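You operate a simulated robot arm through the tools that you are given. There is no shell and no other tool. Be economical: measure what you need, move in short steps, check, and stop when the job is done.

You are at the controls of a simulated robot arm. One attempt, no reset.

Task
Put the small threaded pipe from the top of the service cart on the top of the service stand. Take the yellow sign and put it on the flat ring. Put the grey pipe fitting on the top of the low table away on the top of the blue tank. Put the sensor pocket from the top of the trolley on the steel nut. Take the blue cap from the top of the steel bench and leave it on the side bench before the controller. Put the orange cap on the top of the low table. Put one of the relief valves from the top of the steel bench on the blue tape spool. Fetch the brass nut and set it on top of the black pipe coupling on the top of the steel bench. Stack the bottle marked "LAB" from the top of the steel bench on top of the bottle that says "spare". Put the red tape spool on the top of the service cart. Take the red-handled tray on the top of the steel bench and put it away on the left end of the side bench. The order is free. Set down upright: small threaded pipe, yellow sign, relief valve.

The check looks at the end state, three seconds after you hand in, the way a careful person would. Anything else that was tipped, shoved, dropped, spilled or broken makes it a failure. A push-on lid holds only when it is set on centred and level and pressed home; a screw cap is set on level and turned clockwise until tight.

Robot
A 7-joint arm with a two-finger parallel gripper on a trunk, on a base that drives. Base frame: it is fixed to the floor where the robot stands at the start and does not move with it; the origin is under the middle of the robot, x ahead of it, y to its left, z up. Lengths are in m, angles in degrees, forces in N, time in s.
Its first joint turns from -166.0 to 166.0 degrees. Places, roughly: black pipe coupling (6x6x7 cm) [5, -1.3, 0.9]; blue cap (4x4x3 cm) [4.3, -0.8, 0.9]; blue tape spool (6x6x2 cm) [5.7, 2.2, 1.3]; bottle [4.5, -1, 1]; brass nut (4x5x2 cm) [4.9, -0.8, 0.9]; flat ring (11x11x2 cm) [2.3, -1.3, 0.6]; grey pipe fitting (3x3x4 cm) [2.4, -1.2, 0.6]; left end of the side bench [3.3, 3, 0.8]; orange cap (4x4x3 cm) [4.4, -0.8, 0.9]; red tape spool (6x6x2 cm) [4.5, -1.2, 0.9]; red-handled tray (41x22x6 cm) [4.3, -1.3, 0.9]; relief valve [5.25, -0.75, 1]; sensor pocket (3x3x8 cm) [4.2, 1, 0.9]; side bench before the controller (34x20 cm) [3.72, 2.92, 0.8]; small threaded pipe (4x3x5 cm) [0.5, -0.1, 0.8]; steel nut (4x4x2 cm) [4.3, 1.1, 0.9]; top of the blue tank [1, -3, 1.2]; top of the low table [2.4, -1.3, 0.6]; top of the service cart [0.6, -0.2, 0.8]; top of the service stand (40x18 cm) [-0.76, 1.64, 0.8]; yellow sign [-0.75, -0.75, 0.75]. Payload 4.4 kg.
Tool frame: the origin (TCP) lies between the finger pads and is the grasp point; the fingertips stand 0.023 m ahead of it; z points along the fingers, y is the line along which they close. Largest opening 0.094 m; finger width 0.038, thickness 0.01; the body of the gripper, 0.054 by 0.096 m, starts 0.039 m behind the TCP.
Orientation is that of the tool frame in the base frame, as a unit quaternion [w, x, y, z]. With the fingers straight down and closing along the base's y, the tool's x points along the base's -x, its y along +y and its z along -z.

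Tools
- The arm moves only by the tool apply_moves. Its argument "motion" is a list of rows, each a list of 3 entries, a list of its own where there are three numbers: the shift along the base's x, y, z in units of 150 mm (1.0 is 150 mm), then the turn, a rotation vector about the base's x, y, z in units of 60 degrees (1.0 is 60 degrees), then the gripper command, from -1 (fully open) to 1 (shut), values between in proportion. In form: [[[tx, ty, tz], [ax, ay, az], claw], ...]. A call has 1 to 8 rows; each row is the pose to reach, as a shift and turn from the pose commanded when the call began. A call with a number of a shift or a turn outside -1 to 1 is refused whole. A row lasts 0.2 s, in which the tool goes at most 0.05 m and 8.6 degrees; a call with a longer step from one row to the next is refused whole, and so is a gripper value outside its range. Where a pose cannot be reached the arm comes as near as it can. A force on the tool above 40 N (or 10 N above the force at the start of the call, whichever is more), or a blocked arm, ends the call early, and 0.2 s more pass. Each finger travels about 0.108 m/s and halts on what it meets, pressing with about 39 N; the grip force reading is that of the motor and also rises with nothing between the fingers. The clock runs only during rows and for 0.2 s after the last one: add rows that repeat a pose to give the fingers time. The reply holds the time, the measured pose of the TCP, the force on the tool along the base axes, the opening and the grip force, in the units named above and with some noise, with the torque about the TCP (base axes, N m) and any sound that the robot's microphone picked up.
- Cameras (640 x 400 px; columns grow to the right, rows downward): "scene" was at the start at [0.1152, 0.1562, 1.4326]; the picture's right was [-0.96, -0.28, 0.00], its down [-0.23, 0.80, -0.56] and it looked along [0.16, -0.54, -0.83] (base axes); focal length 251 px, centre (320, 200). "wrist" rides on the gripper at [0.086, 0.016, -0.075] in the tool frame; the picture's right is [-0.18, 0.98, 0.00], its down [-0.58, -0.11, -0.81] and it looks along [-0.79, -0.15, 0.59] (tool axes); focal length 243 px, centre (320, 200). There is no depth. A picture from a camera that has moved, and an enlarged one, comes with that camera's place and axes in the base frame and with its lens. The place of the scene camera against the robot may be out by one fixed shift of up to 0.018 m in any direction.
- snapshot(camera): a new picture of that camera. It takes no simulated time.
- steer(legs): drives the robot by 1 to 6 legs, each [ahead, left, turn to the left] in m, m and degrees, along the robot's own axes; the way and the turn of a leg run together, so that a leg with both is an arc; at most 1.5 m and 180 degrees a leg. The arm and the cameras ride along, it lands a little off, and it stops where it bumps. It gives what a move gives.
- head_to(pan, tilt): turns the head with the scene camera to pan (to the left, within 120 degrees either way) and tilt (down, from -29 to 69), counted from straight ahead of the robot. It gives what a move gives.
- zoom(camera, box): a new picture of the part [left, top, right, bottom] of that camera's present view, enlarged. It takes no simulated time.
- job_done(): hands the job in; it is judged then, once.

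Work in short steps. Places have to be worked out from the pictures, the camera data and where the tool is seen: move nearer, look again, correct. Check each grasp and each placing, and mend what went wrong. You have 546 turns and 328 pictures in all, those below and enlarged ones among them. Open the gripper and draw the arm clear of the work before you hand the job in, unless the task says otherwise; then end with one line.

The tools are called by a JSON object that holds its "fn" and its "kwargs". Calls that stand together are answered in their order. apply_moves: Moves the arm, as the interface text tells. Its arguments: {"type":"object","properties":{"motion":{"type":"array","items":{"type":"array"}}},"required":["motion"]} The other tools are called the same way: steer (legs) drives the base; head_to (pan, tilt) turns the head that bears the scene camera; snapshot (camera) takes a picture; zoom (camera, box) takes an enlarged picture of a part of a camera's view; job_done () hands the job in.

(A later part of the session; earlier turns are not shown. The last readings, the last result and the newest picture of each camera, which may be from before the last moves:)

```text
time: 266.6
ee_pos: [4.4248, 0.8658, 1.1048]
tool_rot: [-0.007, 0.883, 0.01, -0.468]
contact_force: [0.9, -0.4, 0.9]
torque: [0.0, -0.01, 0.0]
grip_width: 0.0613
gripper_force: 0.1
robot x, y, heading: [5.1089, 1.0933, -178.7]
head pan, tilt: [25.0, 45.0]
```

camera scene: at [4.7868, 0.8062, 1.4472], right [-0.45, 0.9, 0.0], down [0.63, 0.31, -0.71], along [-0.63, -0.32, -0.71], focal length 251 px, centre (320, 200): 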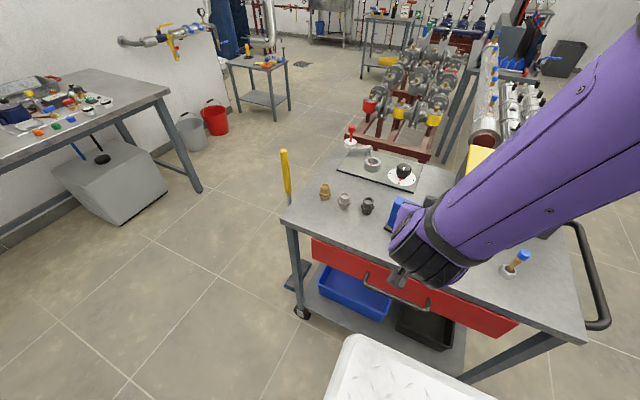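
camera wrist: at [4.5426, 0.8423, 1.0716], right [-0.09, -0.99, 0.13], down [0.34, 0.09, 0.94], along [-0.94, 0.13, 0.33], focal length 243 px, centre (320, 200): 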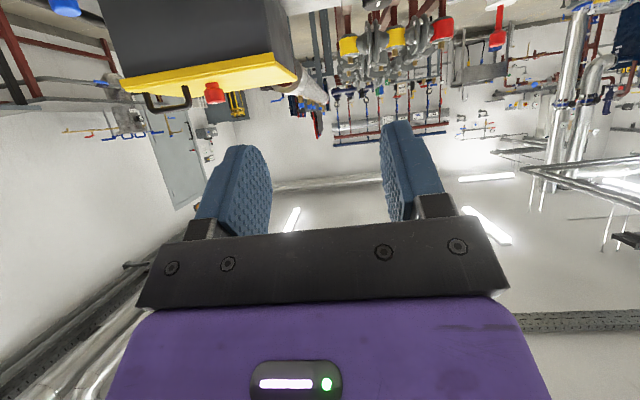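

{"fn": "apply_moves", "kwargs": {"motion": [[[0.05, 0.25, 0], [0, 0, 0], -0.3], [[0.05, 0.5, 0], [0, 0, 0], -0.3], [[0.05, 0.58, -0.25], [0, 0, 0], -0.3], [[0.05, 0.58, -0.55], [0, 0, 0], -0.3], [[0.05, 0.58, -0.8], [0, 0, 0], -0.3]]}}

{"fn": "snapshot", "kwargs": {"camera": "wrist"}}

{"fn": "snapshot", "kwargs": {"camera": "scene"}}

```text
time: 267.8
ee_pos: [4.4326, 0.9507, 0.9846]
tool_rot: [-0.007, 0.883, 0.01, -0.469]
contact_force: [0.1, -0.3, 0.1]
torque: [-0.01, 0.01, 0.0]
grip_width: 0.0609
gripper_force: 0.2
robot x, y, heading: [5.1053, 1.0908, -178.7]
head pan, tilt: [25.0, 45.0]
```

```text
161 pictures are left
camera wrist: at [4.543, 0.937, 0.9549], right [-0.09, -0.99, 0.13], down [0.34, 0.09, 0.94], along [-0.94, 0.13, 0.33], focal length 243 px, centre (320, 200)
```

wrist: 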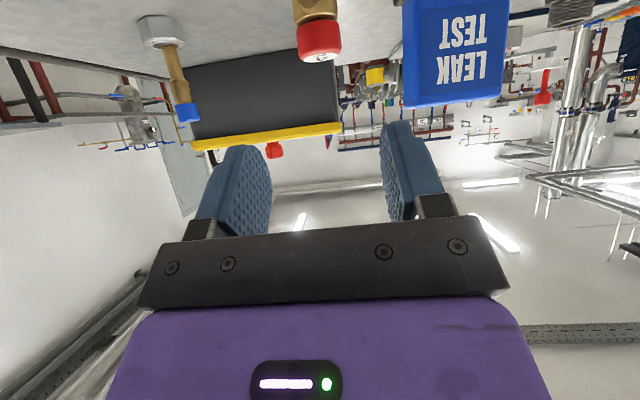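

```text
160 pictures are left
camera scene: at [4.9384, 0.8092, 1.4471], right [-0.45, 0.9, 0.0], down [0.63, 0.32, -0.71], along [-0.63, -0.32, -0.71], focal length 251 px, centre (320, 200)
```

scene: 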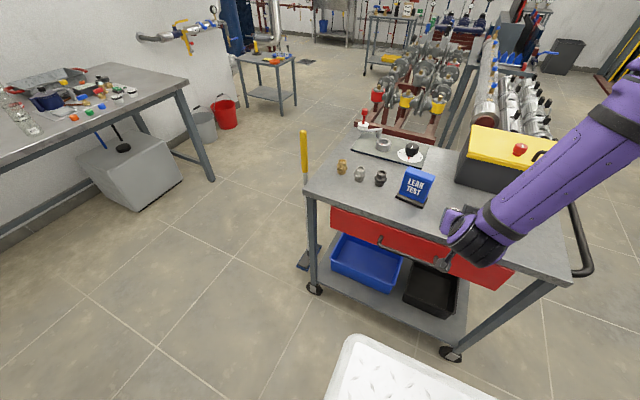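

Valve is centred between the fingers. Approach along the tool axis.

{"fn": "apply_moves", "kwargs": {"motion": [[[-0.2, 0.015, -0.14], [0, 0, 0], -0.3], [[-0.4, 0.015, -0.28], [0, 0, 0], -0.3], [[-0.55, 0.015, -0.39], [0, 0, 0], -0.3], [[-0.63, 0.015, -0.45], [0, 0, 0], -0.3]]}}

{"fn": "snapshot", "kwargs": {"camera": "wrist"}}

{"fn": "zoom", "kwargs": {"camera": "scene", "box": [390, 150, 550, 270]}}

```text
time: 268.8
ee_pos: [4.337, 0.9541, 0.9166]
tool_rot: [-0.008, 0.883, 0.009, -0.468]
contact_force: [-0.7, 1.0, 1.4]
torque: [0.04, -0.02, -0.01]
grip_width: 0.0611
gripper_force: 0.0
robot x, y, heading: [5.1095, 1.0957, -178.5]
head pan, tilt: [25.0, 45.0]
```

```text
159 pictures are left
camera wrist: at [4.4484, 0.9396, 0.8871], right [-0.09, -0.99, 0.13], down [0.34, 0.09, 0.94], along [-0.94, 0.13, 0.33], focal length 243 px, centre (320, 200)
```

wrist: 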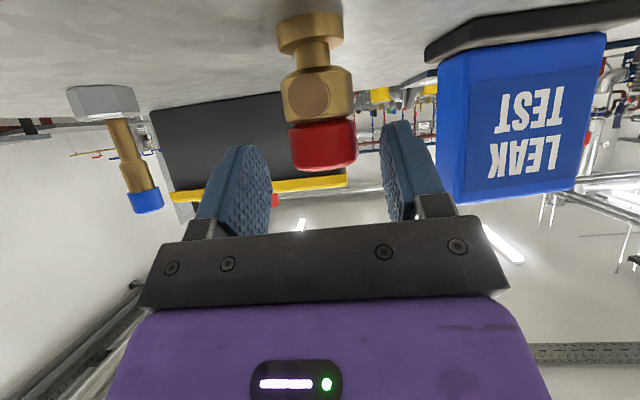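

```text
3.33 times, centred on (470, 210) of scene
camera zoom: at [4.9379, 0.809, 1.4471], right [-0.45, 0.89, 0.0], down [0.63, 0.32, -0.71], along [-0.63, -0.32, -0.71], focal length 837 px, centre (-180, 167)
```

zoom: 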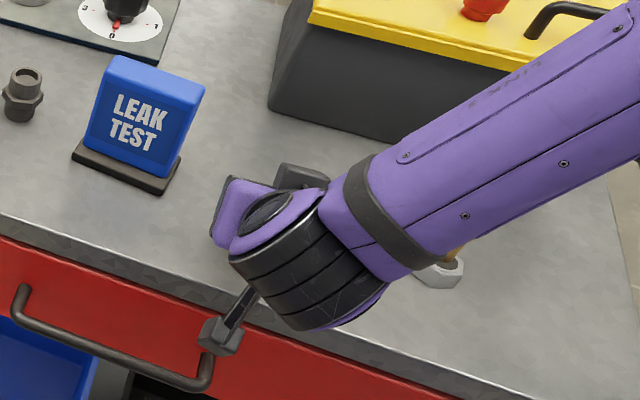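

The cap sits ~2 cm lower than my TCP; reduce tilt to 45° (also better clearance for the camera) and re-approach lower.

{"fn": "apply_moves", "kwargs": {"motion": [[[0.25, 0, 0.18], [0, 0, 0], -0.3], [[0.3, 0, 0.22], [0, -0.09, 0], -0.3], [[0.3, 0, 0.22], [0, -0.18, 0], -0.3], [[0.15, 0, 0.05], [0, -0.18, 0], -0.3], [[0, 0, -0.1], [0, -0.18, 0], -0.3], [[0, 0, -0.157], [0, -0.18, 0], -0.3]]}}

{"fn": "snapshot", "kwargs": {"camera": "wrist"}}

```text
time: 270.2
ee_pos: [4.3378, 0.9555, 0.8926]
tool_rot: [-0.006, 0.924, 0.011, -0.383]
contact_force: [-0.8, 0.0, -0.8]
torque: [0.02, 0.01, -0.01]
grip_width: 0.061
gripper_force: 0.0
robot x, y, heading: [5.1114, 1.0936, -178.5]
head pan, tilt: [25.0, 45.0]
```

```text
157 pictures are left
camera wrist: at [4.4516, 0.9406, 0.8844], right [-0.12, -0.99, 0.11], down [0.16, 0.09, 0.98], along [-0.98, 0.13, 0.15], focal length 243 px, centre (320, 200)
```

wrist: 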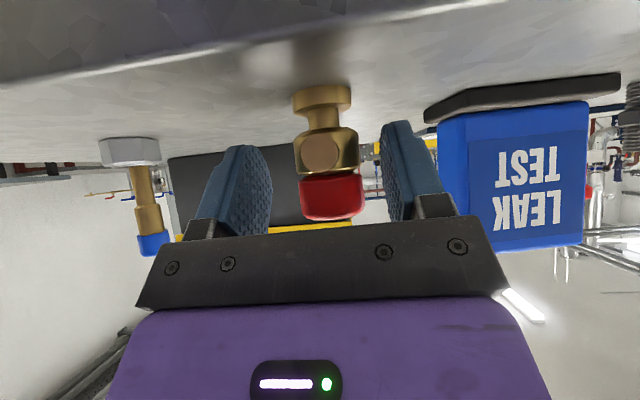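

Cap and upper body lie between the pads. Close.

{"fn": "apply_moves", "kwargs": {"motion": [[[0, 0, 0], [0, 0, 0], 0.2], [[0, 0, 0], [0, 0, 0], 1], [[0, 0, 0], [0, 0, 0], 1], [[0, 0, 0], [0, 0, 0], 1]]}}

{"fn": "snapshot", "kwargs": {"camera": "wrist"}}

```text
time: 271.2
ee_pos: [4.3382, 0.9556, 0.8926]
tool_rot: [-0.006, 0.923, 0.011, -0.384]
contact_force: [-0.6, -0.2, 2.0]
torque: [-0.09, 0.08, 0.0]
grip_width: 0.0332
gripper_force: 39.2
robot x, y, heading: [5.1091, 1.0944, -178.4]
head pan, tilt: [25.0, 45.0]
```

```text
156 pictures are left
camera wrist: at [4.4516, 0.9404, 0.8846], right [-0.12, -0.99, 0.11], down [0.16, 0.09, 0.98], along [-0.98, 0.13, 0.15], focal length 243 px, centre (320, 200)
```

wrist: 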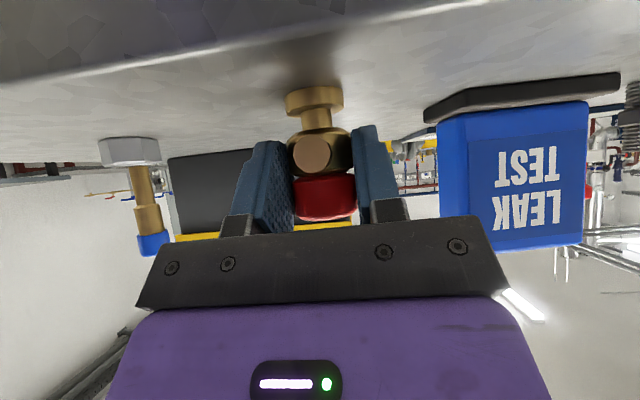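

Gripped (0.033). Lift and withdraw toward the robot.

{"fn": "apply_moves", "kwargs": {"motion": [[[0, 0, 0.15], [0, 0, 0], 1], [[0, 0, 0.4], [0, 0, 0], 1], [[0, 0, 0.7], [0, 0, 0], 1], [[0.2, 0, 0.9], [0, 0, 0], 1], [[0.3, 0, 1], [0, 0, 0], 1]]}}

{"fn": "snapshot", "kwargs": {"camera": "wrist"}}

{"fn": "snapshot", "kwargs": {"camera": "scene"}}

```text
time: 272.4
ee_pos: [4.3822, 0.9544, 1.0436]
tool_rot: [-0.007, 0.924, 0.01, -0.383]
contact_force: [-0.1, -0.1, -2.2]
torque: [0.03, -0.04, -0.01]
grip_width: 0.0333
gripper_force: 38.8
robot x, y, heading: [5.1083, 1.0932, -178.6]
head pan, tilt: [25.0, 45.0]
```

```text
155 pictures are left
camera wrist: at [4.4975, 0.9398, 1.0349], right [-0.12, -0.99, 0.11], down [0.16, 0.09, 0.98], along [-0.98, 0.13, 0.14], focal length 243 px, centre (320, 200)
```

wrist: 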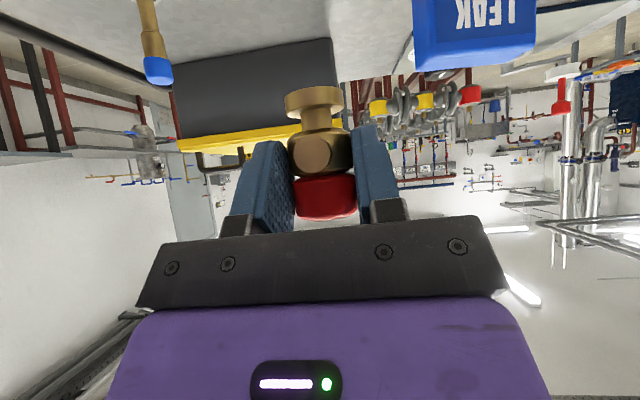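

```text
154 pictures are left
camera scene: at [4.9371, 0.8092, 1.447], right [-0.45, 0.9, 0.0], down [0.63, 0.32, -0.71], along [-0.63, -0.32, -0.71], focal length 251 px, centre (320, 200)
```

scene: 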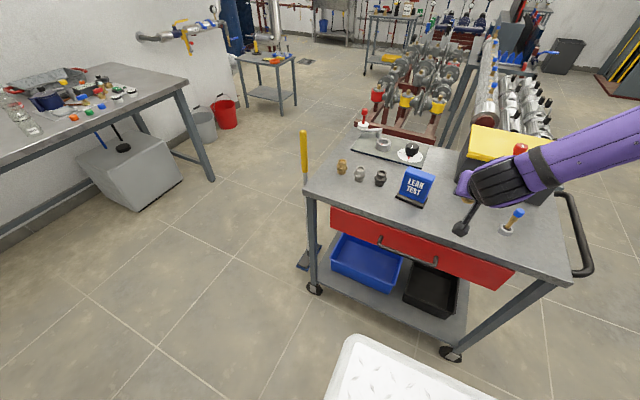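

Raise the arm a bit more, strafe north past the trolley, move ahead, then turn to face the shelves.

{"fn": "apply_moves", "kwargs": {"motion": [[[0.1, 0, 0.3], [0, 0, 0], 1], [[0.2, 0, 0.6], [0, 0, 0], 1], [[0.3, 0, 0.9], [0, 0, 0], 1]]}}

{"fn": "steer", "kwargs": {"legs": [[0, -0.9, -1.3], [0.32, 0, 0], [0, 0, 180]]}}

{"fn": "head_to", "kwargs": {"pan": 0, "tilt": 15}}

{"fn": "snapshot", "kwargs": {"camera": "scene"}}

```text
time: 273.2
ee_pos: [4.4286, 0.9542, 1.1768]
tool_rot: [-0.007, 0.924, 0.01, -0.382]
contact_force: [-0.8, 0.3, -3.4]
torque: [-0.01, -0.04, 0.02]
grip_width: 0.033
gripper_force: 39.1
robot x, y, heading: [5.1073, 1.0894, -178.5]
head pan, tilt: [25.0, 45.0]
```

```text
time: 286.9
ee_pos: [5.4659, 2.1016, 1.1779]
tool_rot: [0.383, 0.009, 0.924, -0.015]
contact_force: [0.6, 0.5, -1.9]
torque: [0.03, 0.03, -0.01]
grip_width: 0.033
gripper_force: 38.7
robot x, y, heading: [4.7811, 1.9888, -1.2]
head pan, tilt: [25.0, 45.0]
```

```text
time: 287.9
ee_pos: [5.4657, 2.1001, 1.1779]
tool_rot: [0.382, 0.008, 0.924, -0.014]
contact_force: [0.2, 0.1, -1.8]
torque: [-0.01, 0.04, -0.03]
grip_width: 0.0325
gripper_force: 39.0
robot x, y, heading: [4.7796, 1.9903, -0.8]
head pan, tilt: [0.0, 15.0]
```

```text
153 pictures are left
camera scene: at [4.9716, 2.2116, 1.4938], right [-0.02, -1.0, 0.0], down [-0.26, 0.0, -0.97], along [0.97, -0.01, -0.26], focal length 251 px, centre (320, 200)
```

scene: 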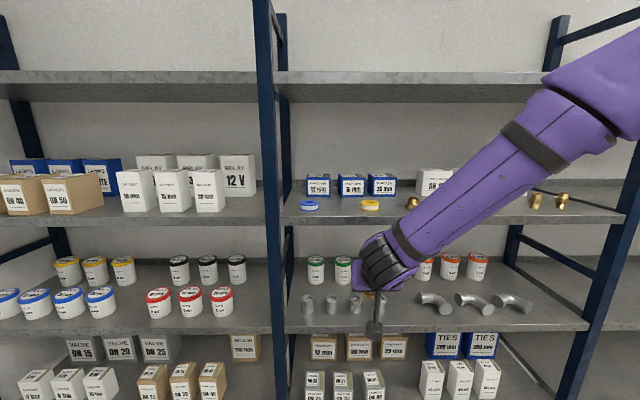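

Spool triangulates to (5.717,2.234,1.275), top ≈1.285. Raise the valve to z≈1.35 in front of the shelf at y=2.234.

{"fn": "apply_moves", "kwargs": {"motion": [[[-0.1, 0.2, 0.2], [0, 0, 0], 1], [[-0.15, 0.4, 0.4], [0, 0, 0], 1], [[-0.15, 0.6, 0.6], [0, 0, 0], 1], [[-0.15, 0.75, 0.85], [0, 0, 0], 1], [[-0.15, 0.893, 1], [0, 0, 0], 1]]}}

{"fn": "apply_moves", "kwargs": {"motion": [[[0.2, 0, 0.1], [0, 0, 0], 1], [[0.5, 0, 0.15], [0, 0, 0], 1], [[0.8, 0, 0.15], [0, 0, 0], 1]]}}

{"fn": "snapshot", "kwargs": {"camera": "scene"}}

{"fn": "snapshot", "kwargs": {"camera": "wrist"}}

```text
time: 289.1
ee_pos: [5.4413, 2.2335, 1.3284]
tool_rot: [0.381, 0.01, 0.924, -0.014]
contact_force: [-0.1, -0.1, -2.4]
torque: [0.02, 0.05, 0.04]
grip_width: 0.0329
gripper_force: 39.4
robot x, y, heading: [4.7799, 1.9885, -1.0]
head pan, tilt: [0.0, 15.0]
```

```text
time: 289.9
ee_pos: [5.5602, 2.2345, 1.3522]
tool_rot: [0.383, 0.009, 0.924, -0.015]
contact_force: [-0.8, 0.6, -0.8]
torque: [0.02, 0.04, 0.04]
grip_width: 0.0331
gripper_force: 39.3
robot x, y, heading: [4.7792, 1.9908, -0.9]
head pan, tilt: [0.0, 15.0]
```

```text
152 pictures are left
camera scene: at [4.9707, 2.2116, 1.494], right [-0.02, -1.0, 0.0], down [-0.26, 0.0, -0.97], along [0.97, -0.02, -0.26], focal length 251 px, centre (320, 200)
```

scene: 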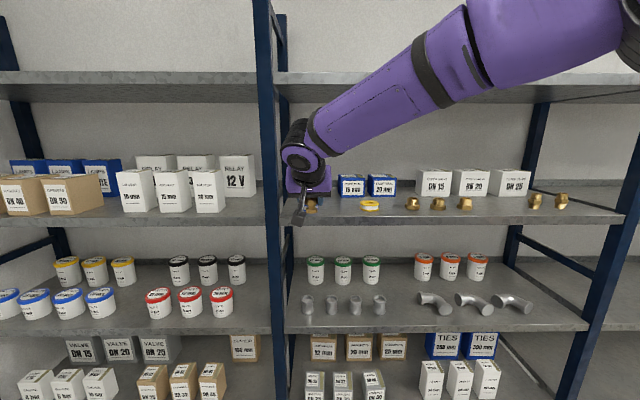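

```text
151 pictures are left
camera wrist: at [5.4468, 2.2532, 1.3437], right [0.16, 0.98, 0.11], down [-0.16, -0.08, 0.98], along [0.97, -0.17, 0.15], focal length 243 px, centre (320, 200)
```

wrist: 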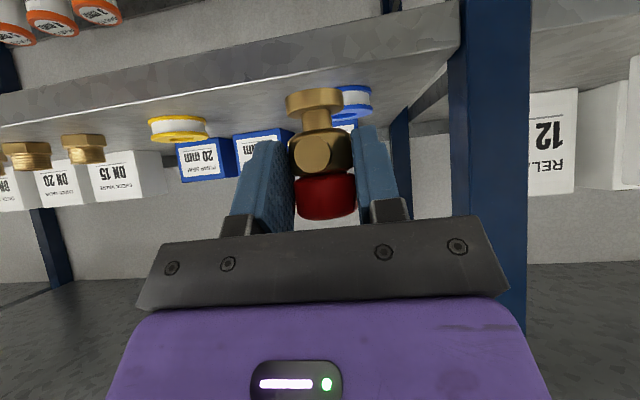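

Spool is straight ahead, y≈2.238. Move forward over it, staying at z≈1.352.

{"fn": "apply_moves", "kwargs": {"motion": [[[0.25, 0.02, 0], [0, 0, 0], 1], [[0.5, 0.02, 0], [0, 0, 0], 1], [[0.75, 0.02, 0], [0, 0, 0], 1], [[0.9, 0.02, 0], [0, 0, 0], 1]]}}

{"fn": "snapshot", "kwargs": {"camera": "wrist"}}

{"fn": "zoom", "kwargs": {"camera": "scene", "box": [240, 60, 400, 240]}}

```text
time: 290.9
ee_pos: [5.6956, 2.2368, 1.3502]
tool_rot: [0.382, 0.009, 0.924, -0.015]
contact_force: [-1.4, 0.8, -1.8]
torque: [0.0, 0.02, 0.0]
grip_width: 0.0331
gripper_force: 39.3
robot x, y, heading: [4.7765, 1.9911, -0.9]
head pan, tilt: [0.0, 15.0]
```

```text
150 pictures are left
camera wrist: at [5.5827, 2.2562, 1.3421], right [0.16, 0.98, 0.11], down [-0.16, -0.08, 0.98], along [0.97, -0.17, 0.14], focal length 243 px, centre (320, 200)
```

wrist: 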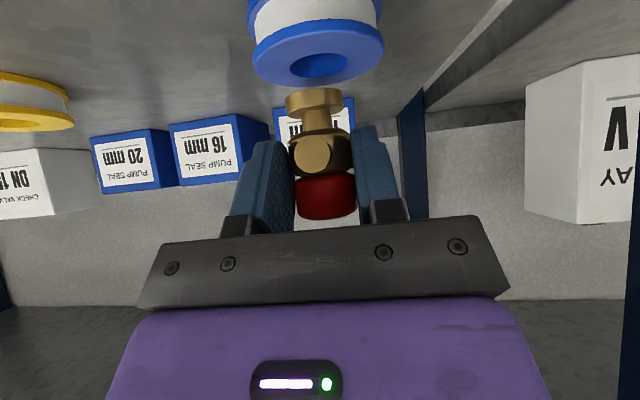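

```text
2.22 times, centred on (320, 150) of scene
camera zoom: at [4.9713, 2.2116, 1.4939], right [-0.02, -1.0, 0.0], down [-0.26, 0.0, -0.97], along [0.97, -0.02, -0.26], focal length 558 px, centre (320, 311)
```

zoom: 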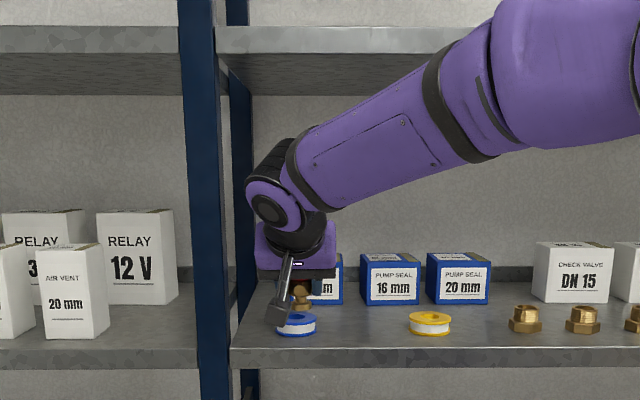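

Spool centre ≈(5.72,2.238). Advance 2 cm more and begin lowering.

{"fn": "apply_moves", "kwargs": {"motion": [[[0.145, 0.01, 0], [0, 0, 0], 1], [[0.145, 0.01, -0.05], [0, 0, 0], 1], [[0.145, 0.01, -0.08], [0, 0, 0], 1]]}}

{"fn": "zoom", "kwargs": {"camera": "wrist", "box": [220, 0, 420, 125]}}

{"fn": "zoom", "kwargs": {"camera": "scene", "box": [280, 160, 360, 230]}}

```text
time: 291.7
ee_pos: [5.7172, 2.2374, 1.3414]
tool_rot: [0.384, 0.009, 0.923, -0.013]
contact_force: [5.3, 1.1, 18.4]
torque: [0.09, -0.31, -0.05]
grip_width: 0.0328
gripper_force: 38.6
robot x, y, heading: [4.7793, 1.9903, -1.0]
head pan, tilt: [0.0, 15.0]
```

```text
3.20 times, centred on (320, 62) of wrist
camera zoom: at [5.6049, 2.2574, 1.3331], right [0.16, 0.98, 0.11], down [-0.17, -0.09, 0.98], along [0.97, -0.17, 0.15], focal length 776 px, centre (320, 640)
```

zoom: 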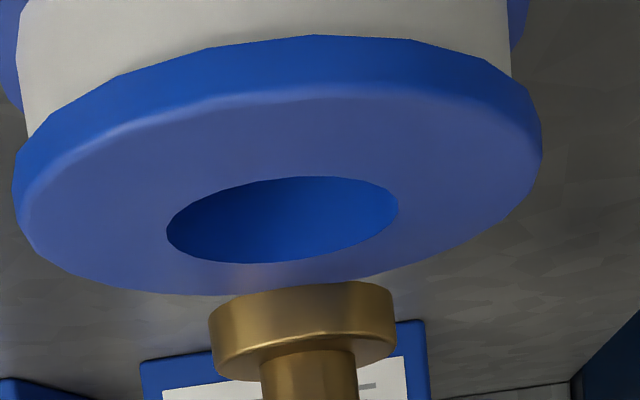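

```text
5.71 times, centred on (320, 195) of scene
camera zoom: at [4.971, 2.2113, 1.494], right [-0.02, -1.0, 0.0], down [-0.26, 0.0, -0.97], along [0.97, -0.02, -0.26], focal length 1435 px, centre (320, 229)
```

zoom: 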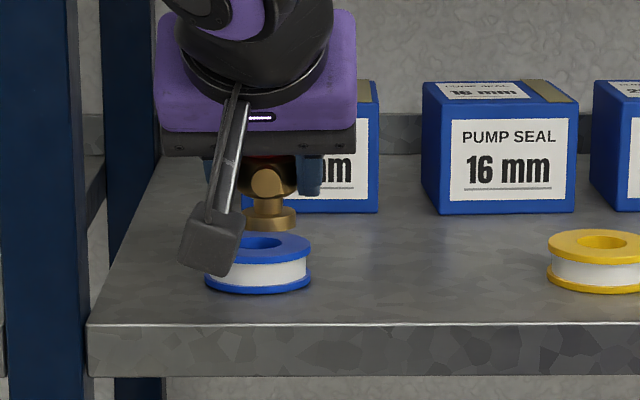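

Contact, but the spool centre is actually nearer: ≈(5.695,2.243), top ≈1.30. Lift, shift −2.5 cm x and +0.5 cm y.

{"fn": "apply_moves", "kwargs": {"motion": [[[0, 0, 0.07], [0, 0, 0], 1], [[-0.08, 0.015, 0.1], [0, 0, 0], 1], [[-0.165, 0.035, 0.1], [0, 0, 0], 1], [[-0.165, 0.035, 0.06], [0, 0, 0], 1]]}}

{"fn": "zoom", "kwargs": {"camera": "wrist", "box": [220, 0, 420, 125]}}

{"fn": "zoom", "kwargs": {"camera": "scene", "box": [280, 160, 360, 230]}}

```text
time: 292.7
ee_pos: [5.6929, 2.2437, 1.3469]
tool_rot: [0.383, 0.008, 0.924, -0.014]
contact_force: [0.5, -0.1, -1.6]
torque: [0.07, 0.05, 0.03]
grip_width: 0.0331
gripper_force: 39.2
robot x, y, heading: [4.7796, 1.9859, -1.1]
head pan, tilt: [0.0, 15.0]
```

```text
3.20 times, centred on (320, 62) of wrist
camera zoom: at [5.5803, 2.2633, 1.3387], right [0.16, 0.98, 0.11], down [-0.16, -0.09, 0.98], along [0.97, -0.17, 0.14], focal length 776 px, centre (320, 640)
```

zoom: 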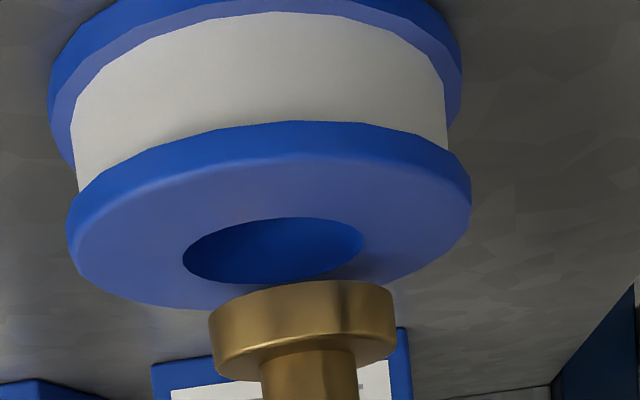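

```text
5.71 times, centred on (320, 195) of scene
camera zoom: at [4.9716, 2.2115, 1.4939], right [-0.02, -1.0, 0.0], down [-0.26, 0.0, -0.97], along [0.97, -0.02, -0.26], focal length 1435 px, centre (320, 229)
```

zoom: 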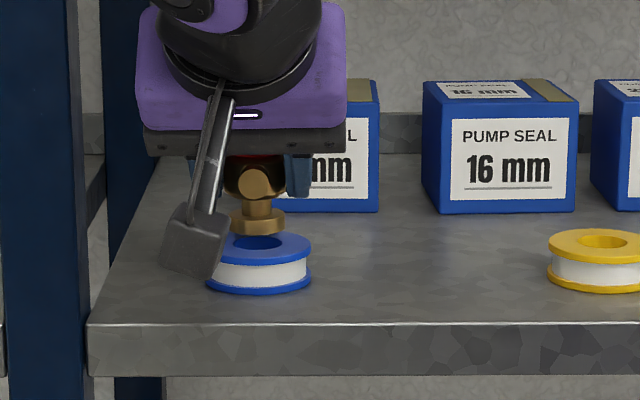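

Now centred within ~2 mm. Lower to contact.

{"fn": "apply_moves", "kwargs": {"motion": [[[0, 0, -0.02], [0, 0, 0], 1], [[0, 0, -0.04], [0, 0, 0], 1], [[0, 0, -0.055], [0, 0, 0], 1], [[0, 0, -0.07], [0, 0, 0], 1]]}}

{"fn": "zoom", "kwargs": {"camera": "scene", "box": [280, 160, 360, 230]}}

```text
time: 293.7
ee_pos: [5.6935, 2.2442, 1.3413]
tool_rot: [0.386, 0.009, 0.922, -0.013]
contact_force: [1.4, -1.9, 27.7]
torque: [0.04, -0.4, -0.07]
grip_width: 0.0333
gripper_force: 38.7
robot x, y, heading: [4.7807, 1.9915, -1.1]
head pan, tilt: [0.0, 15.0]
```

```text
5.71 times, centred on (320, 195) of scene
camera zoom: at [4.9705, 2.2111, 1.4941], right [-0.02, -1.0, 0.0], down [-0.26, 0.0, -0.97], along [0.97, -0.02, -0.26], focal length 1435 px, centre (320, 229)
```

zoom: 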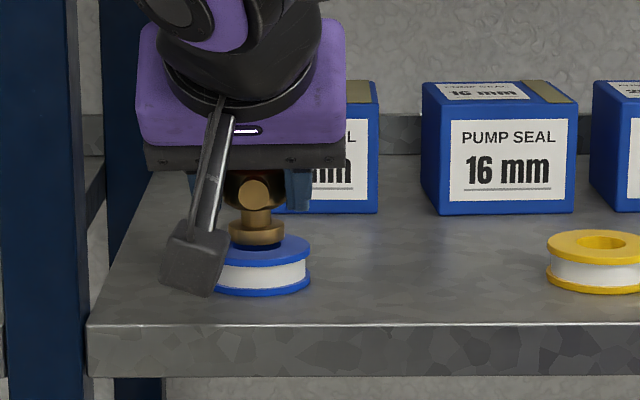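

Resting on the spool. Ease off and open gradually.

{"fn": "apply_moves", "kwargs": {"motion": [[[0, 0, 0.012], [0, 0, 0], 1], [[0, 0, 0.012], [0, 0, 0], 0.25], [[0, 0, 0.012], [0, 0, 0], 0.15], [[0, 0, 0.012], [0, 0, 0], -0.1], [[0, 0, 0.012], [0, 0, 0], -0.3]]}}

{"fn": "snapshot", "kwargs": {"camera": "wrist"}}

```text
time: 294.9
ee_pos: [5.6952, 2.2445, 1.3401]
tool_rot: [0.383, 0.008, 0.924, -0.015]
contact_force: [-0.9, 1.0, 0.5]
torque: [-0.01, 0.0, 0.0]
grip_width: 0.0611
gripper_force: 0.0
robot x, y, heading: [4.781, 1.9893, -1.0]
head pan, tilt: [0.0, 15.0]
```

```text
143 pictures are left
camera wrist: at [5.5806, 2.2636, 1.3303], right [0.16, 0.98, 0.11], down [-0.16, -0.08, 0.98], along [0.97, -0.17, 0.14], focal length 243 px, centre (320, 200)
```

wrist: 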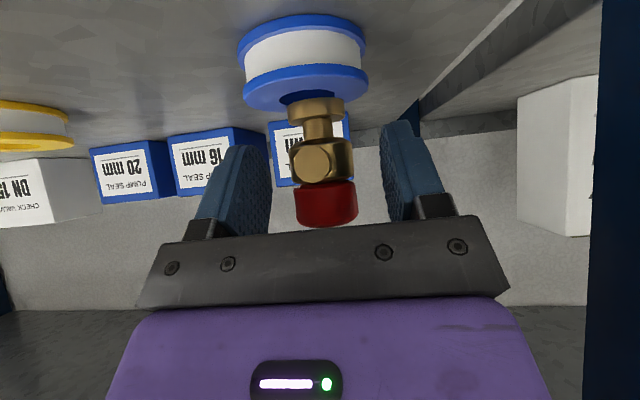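

Valve stands on the spool. Withdraw along the tool axis, then straight back.

{"fn": "apply_moves", "kwargs": {"motion": [[[-0.1, 0, 0.1], [0, 0, 0], -0.3], [[-0.3, 0, 0.25], [0, 0, 0], -0.3], [[-0.6, 0, 0.25], [0, 0, 0], -0.3], [[-0.9, 0, 0.2], [0, 0, 0], -0.3]]}}

{"fn": "zoom", "kwargs": {"camera": "scene", "box": [280, 160, 360, 230]}}

```text
time: 295.9
ee_pos: [5.5605, 2.2444, 1.3688]
tool_rot: [0.382, 0.009, 0.924, -0.015]
contact_force: [0.4, 0.3, -0.8]
torque: [-0.01, 0.02, 0.04]
grip_width: 0.0612
gripper_force: 0.0
robot x, y, heading: [4.7804, 1.9865, -1.0]
head pan, tilt: [0.0, 15.0]
```

```text
5.71 times, centred on (320, 195) of scene
camera zoom: at [4.9722, 2.2116, 1.4938], right [-0.02, -1.0, 0.0], down [-0.26, 0.0, -0.97], along [0.97, -0.02, -0.26], focal length 1435 px, centre (320, 229)
```

zoom: 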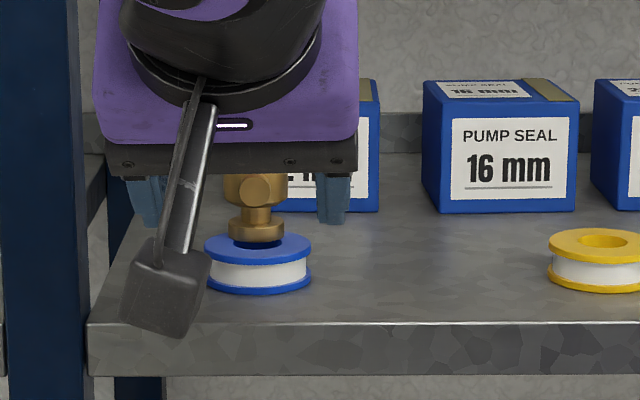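

Placed well. Retract and return the tool to vertical.

{"fn": "apply_moves", "kwargs": {"motion": [[[-0.3, 0, 0], [0, 0, 0], -1], [[-0.6, 0, 0], [0, 0.1, 0], -1], [[-0.8, 0, 0], [0, 0.24, 0], -1], [[-0.8, 0, -0.1], [0, 0.38, 0], -1], [[-0.8, 0, -0.2], [0, 0.5, 0], -1], [[-0.8, 0, -0.4], [0, 0.62, 0], -1], [[-0.8, 0, -0.6], [0, 0.75, 0], -1]]}}

{"fn": "steer", "kwargs": {"legs": [[0, -0.15, 0], [0, 0, -89.3]]}}

{"fn": "head_to", "kwargs": {"pan": 0, "tilt": 35}}

{"fn": "snapshot", "kwargs": {"camera": "scene"}}

```text
time: 297.5
ee_pos: [5.4384, 2.2437, 1.2784]
tool_rot: [-0.001, 0.002, 1.0, -0.016]
contact_force: [-1.0, 0.2, 0.9]
torque: [-0.01, -0.05, -0.03]
grip_width: 0.0941
gripper_force: 0.0
robot x, y, heading: [4.7808, 1.9903, -1.1]
head pan, tilt: [0.0, 15.0]
```

```text
time: 302.6
ee_pos: [5.0475, 1.1858, 1.2789]
tool_rot: [-0.011, 0.7, 0.714, -0.011]
contact_force: [-0.8, -0.2, -0.5]
torque: [0.03, -0.01, 0.04]
grip_width: 0.094
gripper_force: 0.1
robot x, y, heading: [4.7771, 1.8384, -89.4]
head pan, tilt: [0.0, 15.0]
```

```text
time: 303.4
ee_pos: [5.0474, 1.1875, 1.2787]
tool_rot: [-0.011, 0.7, 0.714, -0.012]
contact_force: [0.1, -0.1, 0.6]
torque: [-0.02, -0.01, -0.03]
grip_width: 0.0938
gripper_force: 0.1
robot x, y, heading: [4.776, 1.837, -89.6]
head pan, tilt: [0.0, 35.0]
```

```text
141 pictures are left
camera scene: at [5.0083, 1.6431, 1.4619], right [-1.0, -0.01, 0.0], down [0.0, 0.57, -0.82], along [0.01, -0.82, -0.57], focal length 251 px, centre (320, 200)
```

scene: 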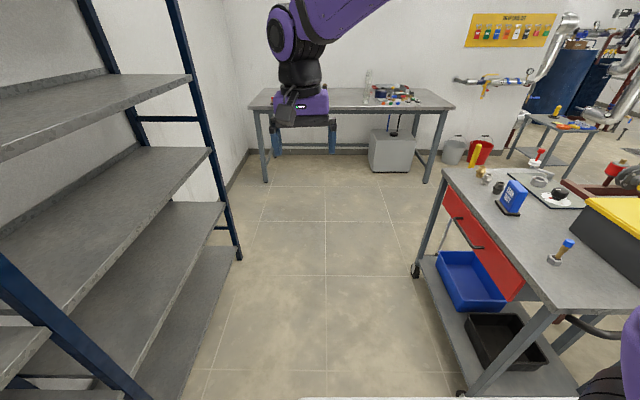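

Drive south down the aisle to the bench, then slide west to x≈4.4.

{"fn": "steer", "kwargs": {"legs": [[1.4, 0.12, -0.4], [0.68, 0, 0], [0, -0.5, 0]]}}

{"fn": "head_to", "kwargs": {"pan": 0, "tilt": 45}}

{"fn": "snapshot", "kwargs": {"camera": "scene"}}

{"fn": "snapshot", "kwargs": {"camera": "wrist"}}

```text
time: 316.4
ee_pos: [4.6685, -0.8991, 1.2781]
tool_rot: [-0.012, 0.703, 0.711, -0.012]
contact_force: [0.0, -0.4, 1.2]
torque: [0.0, 0.0, -0.04]
grip_width: 0.0942
gripper_force: 0.0
robot x, y, heading: [4.4038, -0.2435, -90.1]
head pan, tilt: [0.0, 35.0]
```

```text
time: 317.1
ee_pos: [4.6697, -0.8981, 1.2789]
tool_rot: [-0.012, 0.703, 0.711, -0.011]
contact_force: [-0.6, 0.2, -0.5]
torque: [0.01, -0.02, -0.01]
grip_width: 0.0942
gripper_force: 0.1
robot x, y, heading: [4.4042, -0.2427, -90.0]
head pan, tilt: [0.0, 45.0]
```

```text
140 pictures are left
camera scene: at [4.6342, -0.4348, 1.4471], right [-1.0, 0.0, 0.0], down [0.0, 0.71, -0.71], along [0.0, -0.71, -0.71], focal length 251 px, centre (320, 200)
```

scene: 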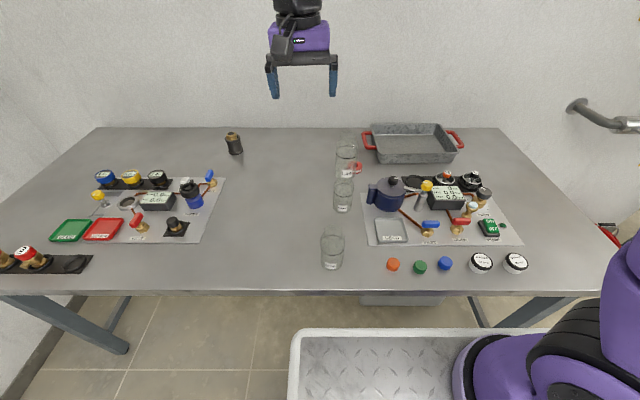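

```text
139 pictures are left
camera wrist: at [4.6866, -0.8126, 1.3527], right [0.98, -0.17, -0.03], down [-0.08, -0.58, 0.81], along [-0.16, -0.79, -0.59], focal length 243 px, centre (320, 200)
```

wrist: 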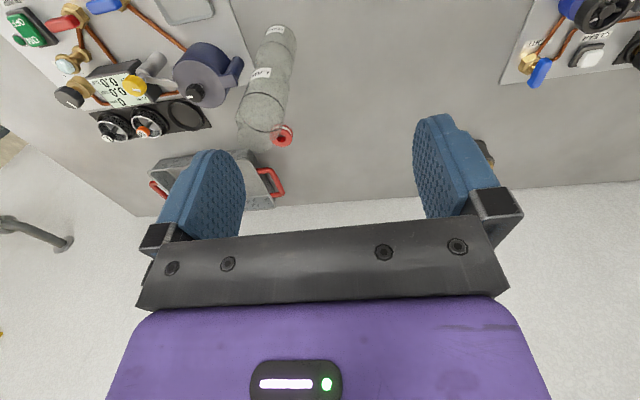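

All is intact. Orange cap ≈(4.452,−0.774). Move above it (also straightening a 1.9° tool lean).

{"fn": "apply_moves", "kwargs": {"motion": [[[-0.25, 0.15, 0], [0, -0.031, 0], -0.2], [[-0.5, 0.3, 0], [0, -0.031, 0], -0.2], [[-0.75, 0.5, 0], [0, -0.031, 0], -0.2], [[-1, 0.7, -0.1], [0, -0.031, 0], -0.2], [[-1, 0.9, -0.3], [0, -0.031, 0], -0.2]]}}

{"fn": "apply_moves", "kwargs": {"motion": [[[-0.2, 0.05, -0.2], [0, 0, 0], -0.2], [[-0.4, 0.1, -0.4], [0, 0, 0], -0.2], [[-0.45, 0.1, -0.7], [0, 0, 0], -0.2], [[-0.45, 0.1, -1], [0, 0, 0], -0.2]]}}

{"fn": "snapshot", "kwargs": {"camera": "wrist"}}

```text
refused: row 4 steps farther than a row can; nothing moved
```

```text
time: 318.1
ee_pos: [4.6005, -0.8818, 1.1288]
tool_rot: [-0.012, 0.704, 0.71, -0.011]
contact_force: [0.3, 0.3, -0.3]
torque: [-0.01, -0.03, -0.03]
grip_width: 0.0562
gripper_force: 0.2
robot x, y, heading: [4.4032, -0.2399, -89.7]
head pan, tilt: [0.0, 45.0]
```

```text
138 pictures are left
camera wrist: at [4.6189, -0.7961, 1.2038], right [0.98, -0.17, -0.03], down [-0.08, -0.58, 0.81], along [-0.16, -0.79, -0.59], focal length 243 px, centre (320, 200)
```

wrist: 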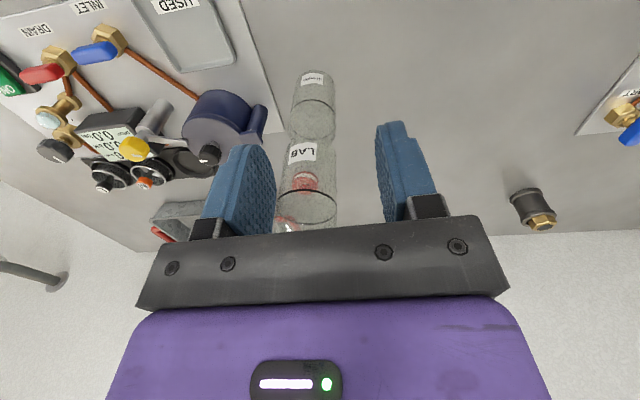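

Lucky clearance, but I'll be more careful with batching. Move −x/+y to above the orange cap at this height.

{"fn": "apply_moves", "kwargs": {"motion": [[[-0.22, 0.2, 0], [0, -0.031, 0], -0.2], [[-0.44, 0.4, 0], [0, -0.031, 0], -0.2], [[-0.66, 0.6, 0], [0, -0.031, 0], -0.2], [[-0.88, 0.8, 0], [0, -0.031, 0], -0.2], [[-0.98, 0.9, -0.1], [0, -0.031, 0], -0.2]]}}

{"fn": "snapshot", "kwargs": {"camera": "wrist"}}

```text
time: 319.3
ee_pos: [4.4567, -0.7501, 1.1148]
tool_rot: [-0.001, 0.703, 0.711, 0.001]
contact_force: [0.1, 0.1, -0.1]
torque: [0.0, 0.01, -0.02]
grip_width: 0.0563
gripper_force: 0.0
out of reach, approached as far as the arm can: row 5
robot x, y, heading: [4.4057, -0.2463, -90.4]
head pan, tilt: [0.0, 45.0]
```

```text
137 pictures are left
camera wrist: at [4.4709, -0.6654, 1.1893], right [0.98, -0.17, 0.0], down [-0.1, -0.58, 0.81], along [-0.14, -0.79, -0.59], focal length 243 px, centre (320, 200)
```

wrist: 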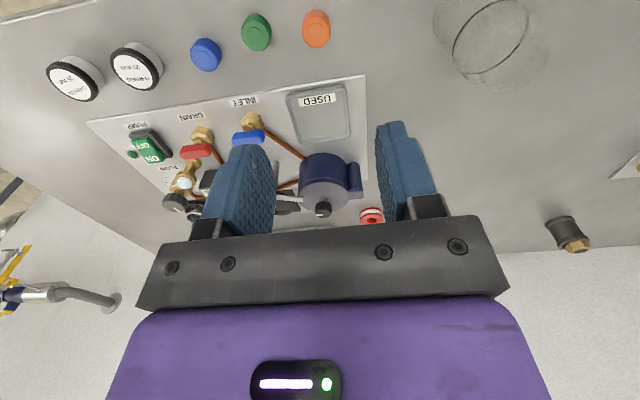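

Orange cap at ≈(4.448,−0.767). Descend toward it.

{"fn": "apply_moves", "kwargs": {"motion": [[[-0.03, -0.1, -0.25], [0, 0, 0], -0.2], [[-0.05, -0.12, -0.5], [0, 0, 0], -0.2], [[-0.05, -0.12, -0.8], [0, 0, 0], -0.2], [[-0.05, -0.12, -1], [0, 0, 0], -0.2]]}}

{"fn": "snapshot", "kwargs": {"camera": "wrist"}}

```text
time: 320.3
ee_pos: [4.4534, -0.7864, 0.9635]
tool_rot: [-0.001, 0.703, 0.711, 0.0]
contact_force: [0.1, 1.3, -0.3]
torque: [-0.01, -0.01, -0.02]
grip_width: 0.0561
gripper_force: 0.1
out of reach, approached as far as the arm can: row 2, 3, 4
robot x, y, heading: [4.4051, -0.2419, -89.9]
head pan, tilt: [0.0, 45.0]
```

```text
136 pictures are left
camera wrist: at [4.4696, -0.6995, 1.0378], right [0.98, -0.17, 0.0], down [-0.1, -0.58, 0.81], along [-0.14, -0.79, -0.59], focal length 243 px, centre (320, 200)
```

wrist: 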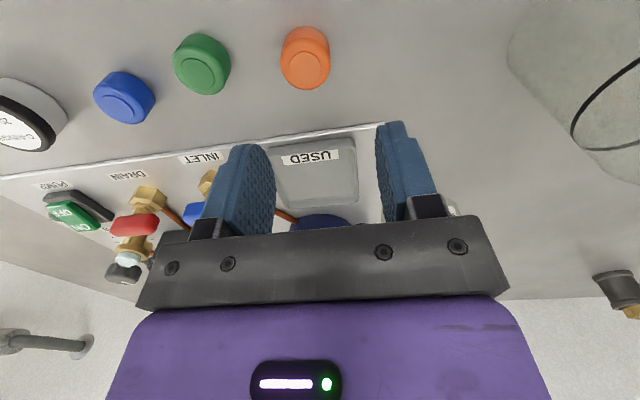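

Too near the robot's axis; raise and slide the robot 0.22 m west for better reach.

{"fn": "apply_moves", "kwargs": {"motion": [[[0, 0, 0.3], [0, 0, 0], -0.2], [[0, 0, 0.6], [0, 0, 0], -0.2], [[0, 0, 0.95], [0, 0, 0], -0.2]]}}

{"fn": "steer", "kwargs": {"legs": [[0, -0.22, 0]]}}

```text
refused: row 3 steps farther than a row can; nothing moved
```

```text
time: 322.0
ee_pos: [4.233, -0.7859, 0.9626]
tool_rot: [-0.002, 0.704, 0.71, 0.0]
contact_force: [0.1, 0.1, -0.2]
torque: [0.03, 0.01, 0.04]
grip_width: 0.0564
gripper_force: 0.0
robot x, y, heading: [4.1861, -0.2454, -89.9]
head pan, tilt: [0.0, 45.0]
```

(The arm was clear; I'll not batch like that again.) Move to the orange cap at this height.

{"fn": "apply_moves", "kwargs": {"motion": [[[0.25, 0, 0.1], [0, 0, 0], -0.2], [[0.5, 0.05, 0.1], [0, 0, 0], -0.2], [[0.75, 0.1, 0.1], [0, 0, 0], -0.2], [[1, 0.12, 0.1], [0, 0, 0], -0.2]]}}

{"fn": "apply_moves", "kwargs": {"motion": [[[0.2, 0, 0], [0, 0, 0], -0.2], [[0.435, 0, 0], [0, 0, 0], -0.2]]}}

{"fn": "snapshot", "kwargs": {"camera": "wrist"}}

```text
time: 323.0
ee_pos: [4.3823, -0.7682, 0.978]
tool_rot: [-0.002, 0.704, 0.71, 0.0]
contact_force: [-0.3, -0.8, 0.4]
torque: [0.04, -0.06, 0.01]
grip_width: 0.0562
gripper_force: 0.0
robot x, y, heading: [4.178, -0.2422, -90.4]
head pan, tilt: [0.0, 45.0]
```

```text
time: 323.6
ee_pos: [4.4486, -0.7683, 0.9779]
tool_rot: [-0.001, 0.705, 0.71, 0.001]
contact_force: [-0.3, -0.6, -0.7]
torque: [0.03, -0.02, 0.03]
grip_width: 0.0563
gripper_force: 0.0
robot x, y, heading: [4.1803, -0.243, -90.2]
head pan, tilt: [0.0, 45.0]
```

```text
135 pictures are left
camera wrist: at [4.4641, -0.6822, 1.0524], right [0.98, -0.18, 0.0], down [-0.1, -0.58, 0.81], along [-0.14, -0.79, -0.59], focal length 243 px, centre (320, 200)
```

wrist: 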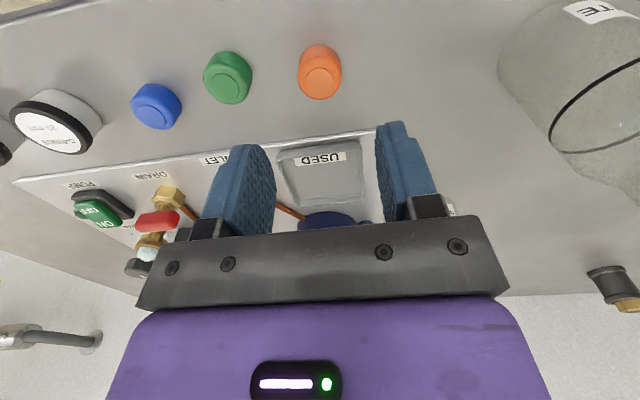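

Centred. Descend to z≈0.888 and close.

{"fn": "apply_moves", "kwargs": {"motion": [[[0, 0, -0.2], [0, 0, 0], -0.2], [[0, 0, -0.45], [0, 0, 0], -0.2], [[0, 0, -0.595], [0, 0, 0], -0.2], [[0, 0, -0.595], [0, 0, 0], 0.3], [[0, 0, -0.595], [0, 0, 0], 1], [[0, 0, -0.595], [0, 0, 0], 1]]}}

{"fn": "snapshot", "kwargs": {"camera": "wrist"}}

```text
time: 325.0
ee_pos: [4.4482, -0.768, 0.8881]
tool_rot: [-0.002, 0.704, 0.71, 0.0]
contact_force: [-0.4, 0.2, -0.5]
torque: [0.01, -0.04, 0.03]
grip_width: 0.027
gripper_force: 38.9
robot x, y, heading: [4.1837, -0.2439, -90.1]
head pan, tilt: [0.0, 45.0]
```

```text
134 pictures are left
camera wrist: at [4.4638, -0.682, 0.9634], right [0.98, -0.18, 0.0], down [-0.1, -0.58, 0.81], along [-0.14, -0.79, -0.59], focal length 243 px, centre (320, 200)
```

wrist: 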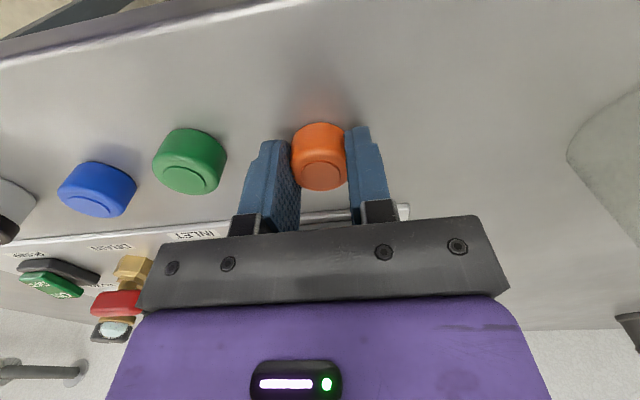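

Gripped. Lift to travel height.

{"fn": "apply_moves", "kwargs": {"motion": [[[0, 0, 0.3], [0, 0, 0], 1], [[0, 0, 0.6], [0, 0, 0], 1], [[0, 0, 0.9], [0, 0, 0], 1], [[-0.2, 0, 1], [0, 0, 0], 1], [[-0.4, 0, 1], [0, 0, 0], 1]]}}

{"fn": "steer", "kwargs": {"legs": [[0.03, -1.0, 0], [0, -0.75, 0]]}}

{"fn": "head_to", "kwargs": {"pan": 0, "tilt": 48}}

{"fn": "snapshot", "kwargs": {"camera": "scene"}}

```text
time: 326.2
ee_pos: [4.389, -0.7679, 1.0397]
tool_rot: [-0.001, 0.705, 0.709, 0.0]
contact_force: [0.3, 0.3, -0.1]
torque: [0.01, -0.01, -0.02]
grip_width: 0.0269
gripper_force: 39.9
robot x, y, heading: [4.1824, -0.2411, -90.0]
head pan, tilt: [0.0, 45.0]
```

```text
time: 335.0
ee_pos: [2.6452, -0.8019, 1.0394]
tool_rot: [-0.001, 0.701, 0.713, 0.0]
contact_force: [0.2, 0.8, -0.2]
torque: [-0.03, -0.03, -0.02]
grip_width: 0.0267
gripper_force: 38.3
robot x, y, heading: [2.4329, -0.2789, -89.7]
head pan, tilt: [0.0, 45.0]
```

```text
time: 335.6
ee_pos: [2.6441, -0.8023, 1.0392]
tool_rot: [-0.002, 0.701, 0.713, -0.001]
contact_force: [-0.3, 0.6, -0.5]
torque: [-0.01, 0.01, 0.04]
grip_width: 0.027
gripper_force: 38.8
robot x, y, heading: [2.434, -0.2823, -89.5]
head pan, tilt: [0.0, 48.0]
```

```text
133 pictures are left
camera scene: at [2.6668, -0.4668, 1.4429], right [-1.0, -0.01, 0.0], down [0.0, 0.74, -0.67], along [0.0, -0.67, -0.74], focal length 251 px, centre (320, 200)
```

scene: 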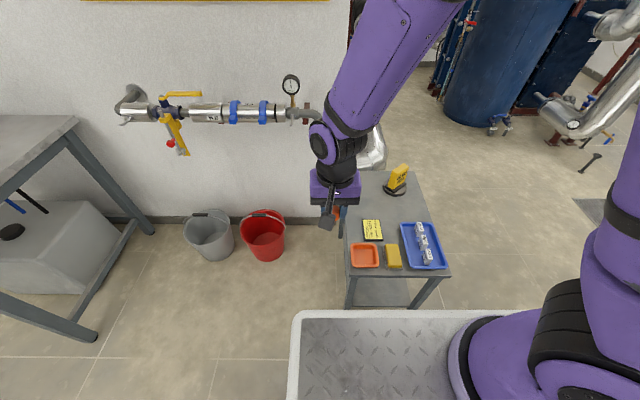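

Sign still stands on its ring. Free spot for the cap: (2.44,−1.215). Move over it at height.

{"fn": "apply_moves", "kwargs": {"motion": [[[-0.15, -0.25, 0], [0, 0, 0], 1], [[-0.3, -0.5, 0], [0, 0, 0], 1], [[-0.45, -0.75, 0], [0, 0, 0], 1], [[-0.6, -1, 0], [0, 0, 0], 1]]}}

{"fn": "apply_moves", "kwargs": {"motion": [[[-0.15, -0.25, 0], [0, 0, 0], 1], [[-0.3, -0.5, 0], [0, 0, 0], 1], [[-0.45, -0.75, -0.1], [0, 0, 0], 1], [[-0.6, -1, -0.2], [0, 0, 0], 1]]}}

{"fn": "apply_moves", "kwargs": {"motion": [[[-0.05, -0.25, -0.1], [0, 0, 0], 1], [[-0.1, -0.5, -0.2], [0, 0, 0], 1], [[-0.16, -0.75, -0.3], [0, 0, 0], 1], [[-0.16, -0.75, -0.6], [0, 0, 0], 1], [[-0.16, -0.75, -0.9], [0, 0, 0], 1]]}}

{"fn": "snapshot", "kwargs": {"camera": "wrist"}}

```text
time: 336.6
ee_pos: [2.5558, -0.954, 1.0386]
tool_rot: [-0.001, 0.701, 0.713, 0.0]
contact_force: [0.1, 0.8, 0.0]
torque: [-0.02, 0.07, -0.02]
grip_width: 0.0268
gripper_force: 38.8
robot x, y, heading: [2.4359, -0.2781, -89.5]
head pan, tilt: [0.0, 48.0]
```

```text
time: 337.6
ee_pos: [2.4651, -1.1021, 1.0079]
tool_rot: [0.0, 0.701, 0.713, 0.0]
contact_force: [0.8, 1.1, 0.1]
torque: [-0.01, 0.05, 0.01]
grip_width: 0.0267
gripper_force: 39.7
robot x, y, heading: [2.437, -0.2766, -89.9]
head pan, tilt: [0.0, 48.0]
```

```text
time: 338.8
ee_pos: [2.4406, -1.2151, 0.8747]
tool_rot: [-0.001, 0.701, 0.713, -0.001]
contact_force: [-0.5, 0.5, 0.9]
torque: [0.0, -0.02, 0.04]
grip_width: 0.0268
gripper_force: 38.5
robot x, y, heading: [2.4334, -0.2795, -89.3]
head pan, tilt: [0.0, 48.0]
```

```text
132 pictures are left
camera wrist: at [2.455, -1.1287, 0.9486], right [0.99, -0.17, 0.0], down [-0.1, -0.58, 0.81], along [-0.14, -0.79, -0.59], focal length 243 px, centre (320, 200)
```

wrist: 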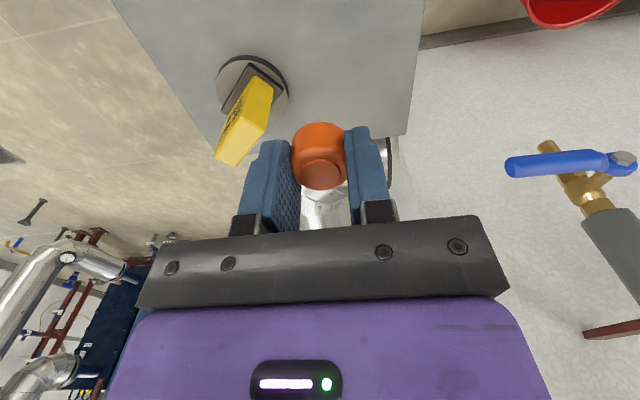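

Descend toward the table.

{"fn": "apply_moves", "kwargs": {"motion": [[[0, 0, -0.3], [0, 0, 0], 1], [[0, 0, -0.6], [0, 0, 0], 1], [[0, 0, -0.9], [0, 0, 0], 1], [[0, 0, -1], [0, 0, 0], 1]]}}

{"fn": "snapshot", "kwargs": {"camera": "wrist"}}

{"fn": "zoom", "kwargs": {"camera": "scene", "box": [320, 140, 480, 290]}}

```text
time: 339.8
ee_pos: [2.4414, -1.2144, 0.724]
tool_rot: [-0.001, 0.701, 0.713, 0.0]
contact_force: [0.0, -0.5, 0.5]
torque: [0.02, 0.01, 0.03]
grip_width: 0.0283
gripper_force: 38.9
robot x, y, heading: [2.4343, -0.2786, -89.5]
head pan, tilt: [0.0, 48.0]
```

```text
131 pictures are left
camera wrist: at [2.4562, -1.1285, 0.7987], right [0.99, -0.17, 0.0], down [-0.1, -0.58, 0.81], along [-0.14, -0.79, -0.59], focal length 243 px, centre (320, 200)
```

wrist: 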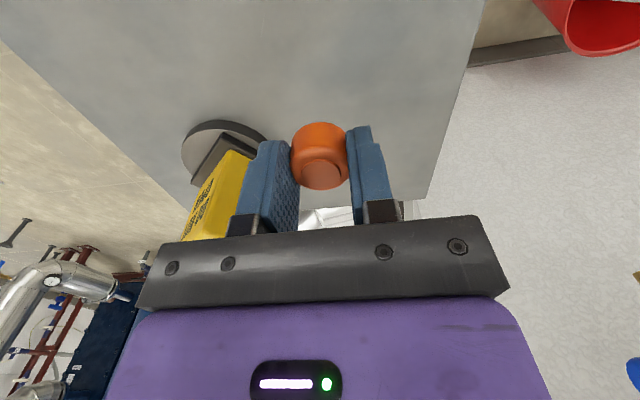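

```text
2.67 times, centred on (400, 215) of scene
camera zoom: at [2.6668, -0.4666, 1.4429], right [-1.0, -0.01, 0.0], down [0.0, 0.74, -0.67], along [0.0, -0.67, -0.74], focal length 670 px, centre (107, 160)
```

zoom: 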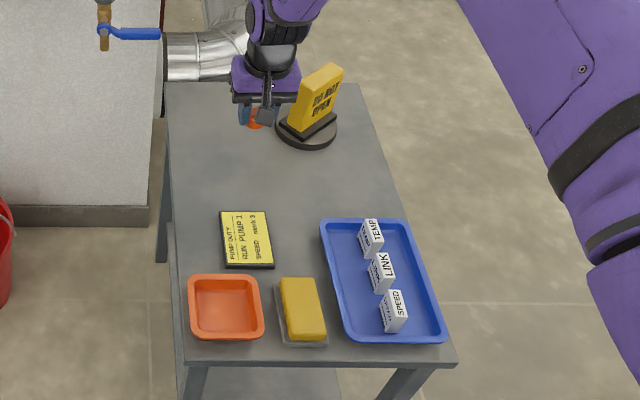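

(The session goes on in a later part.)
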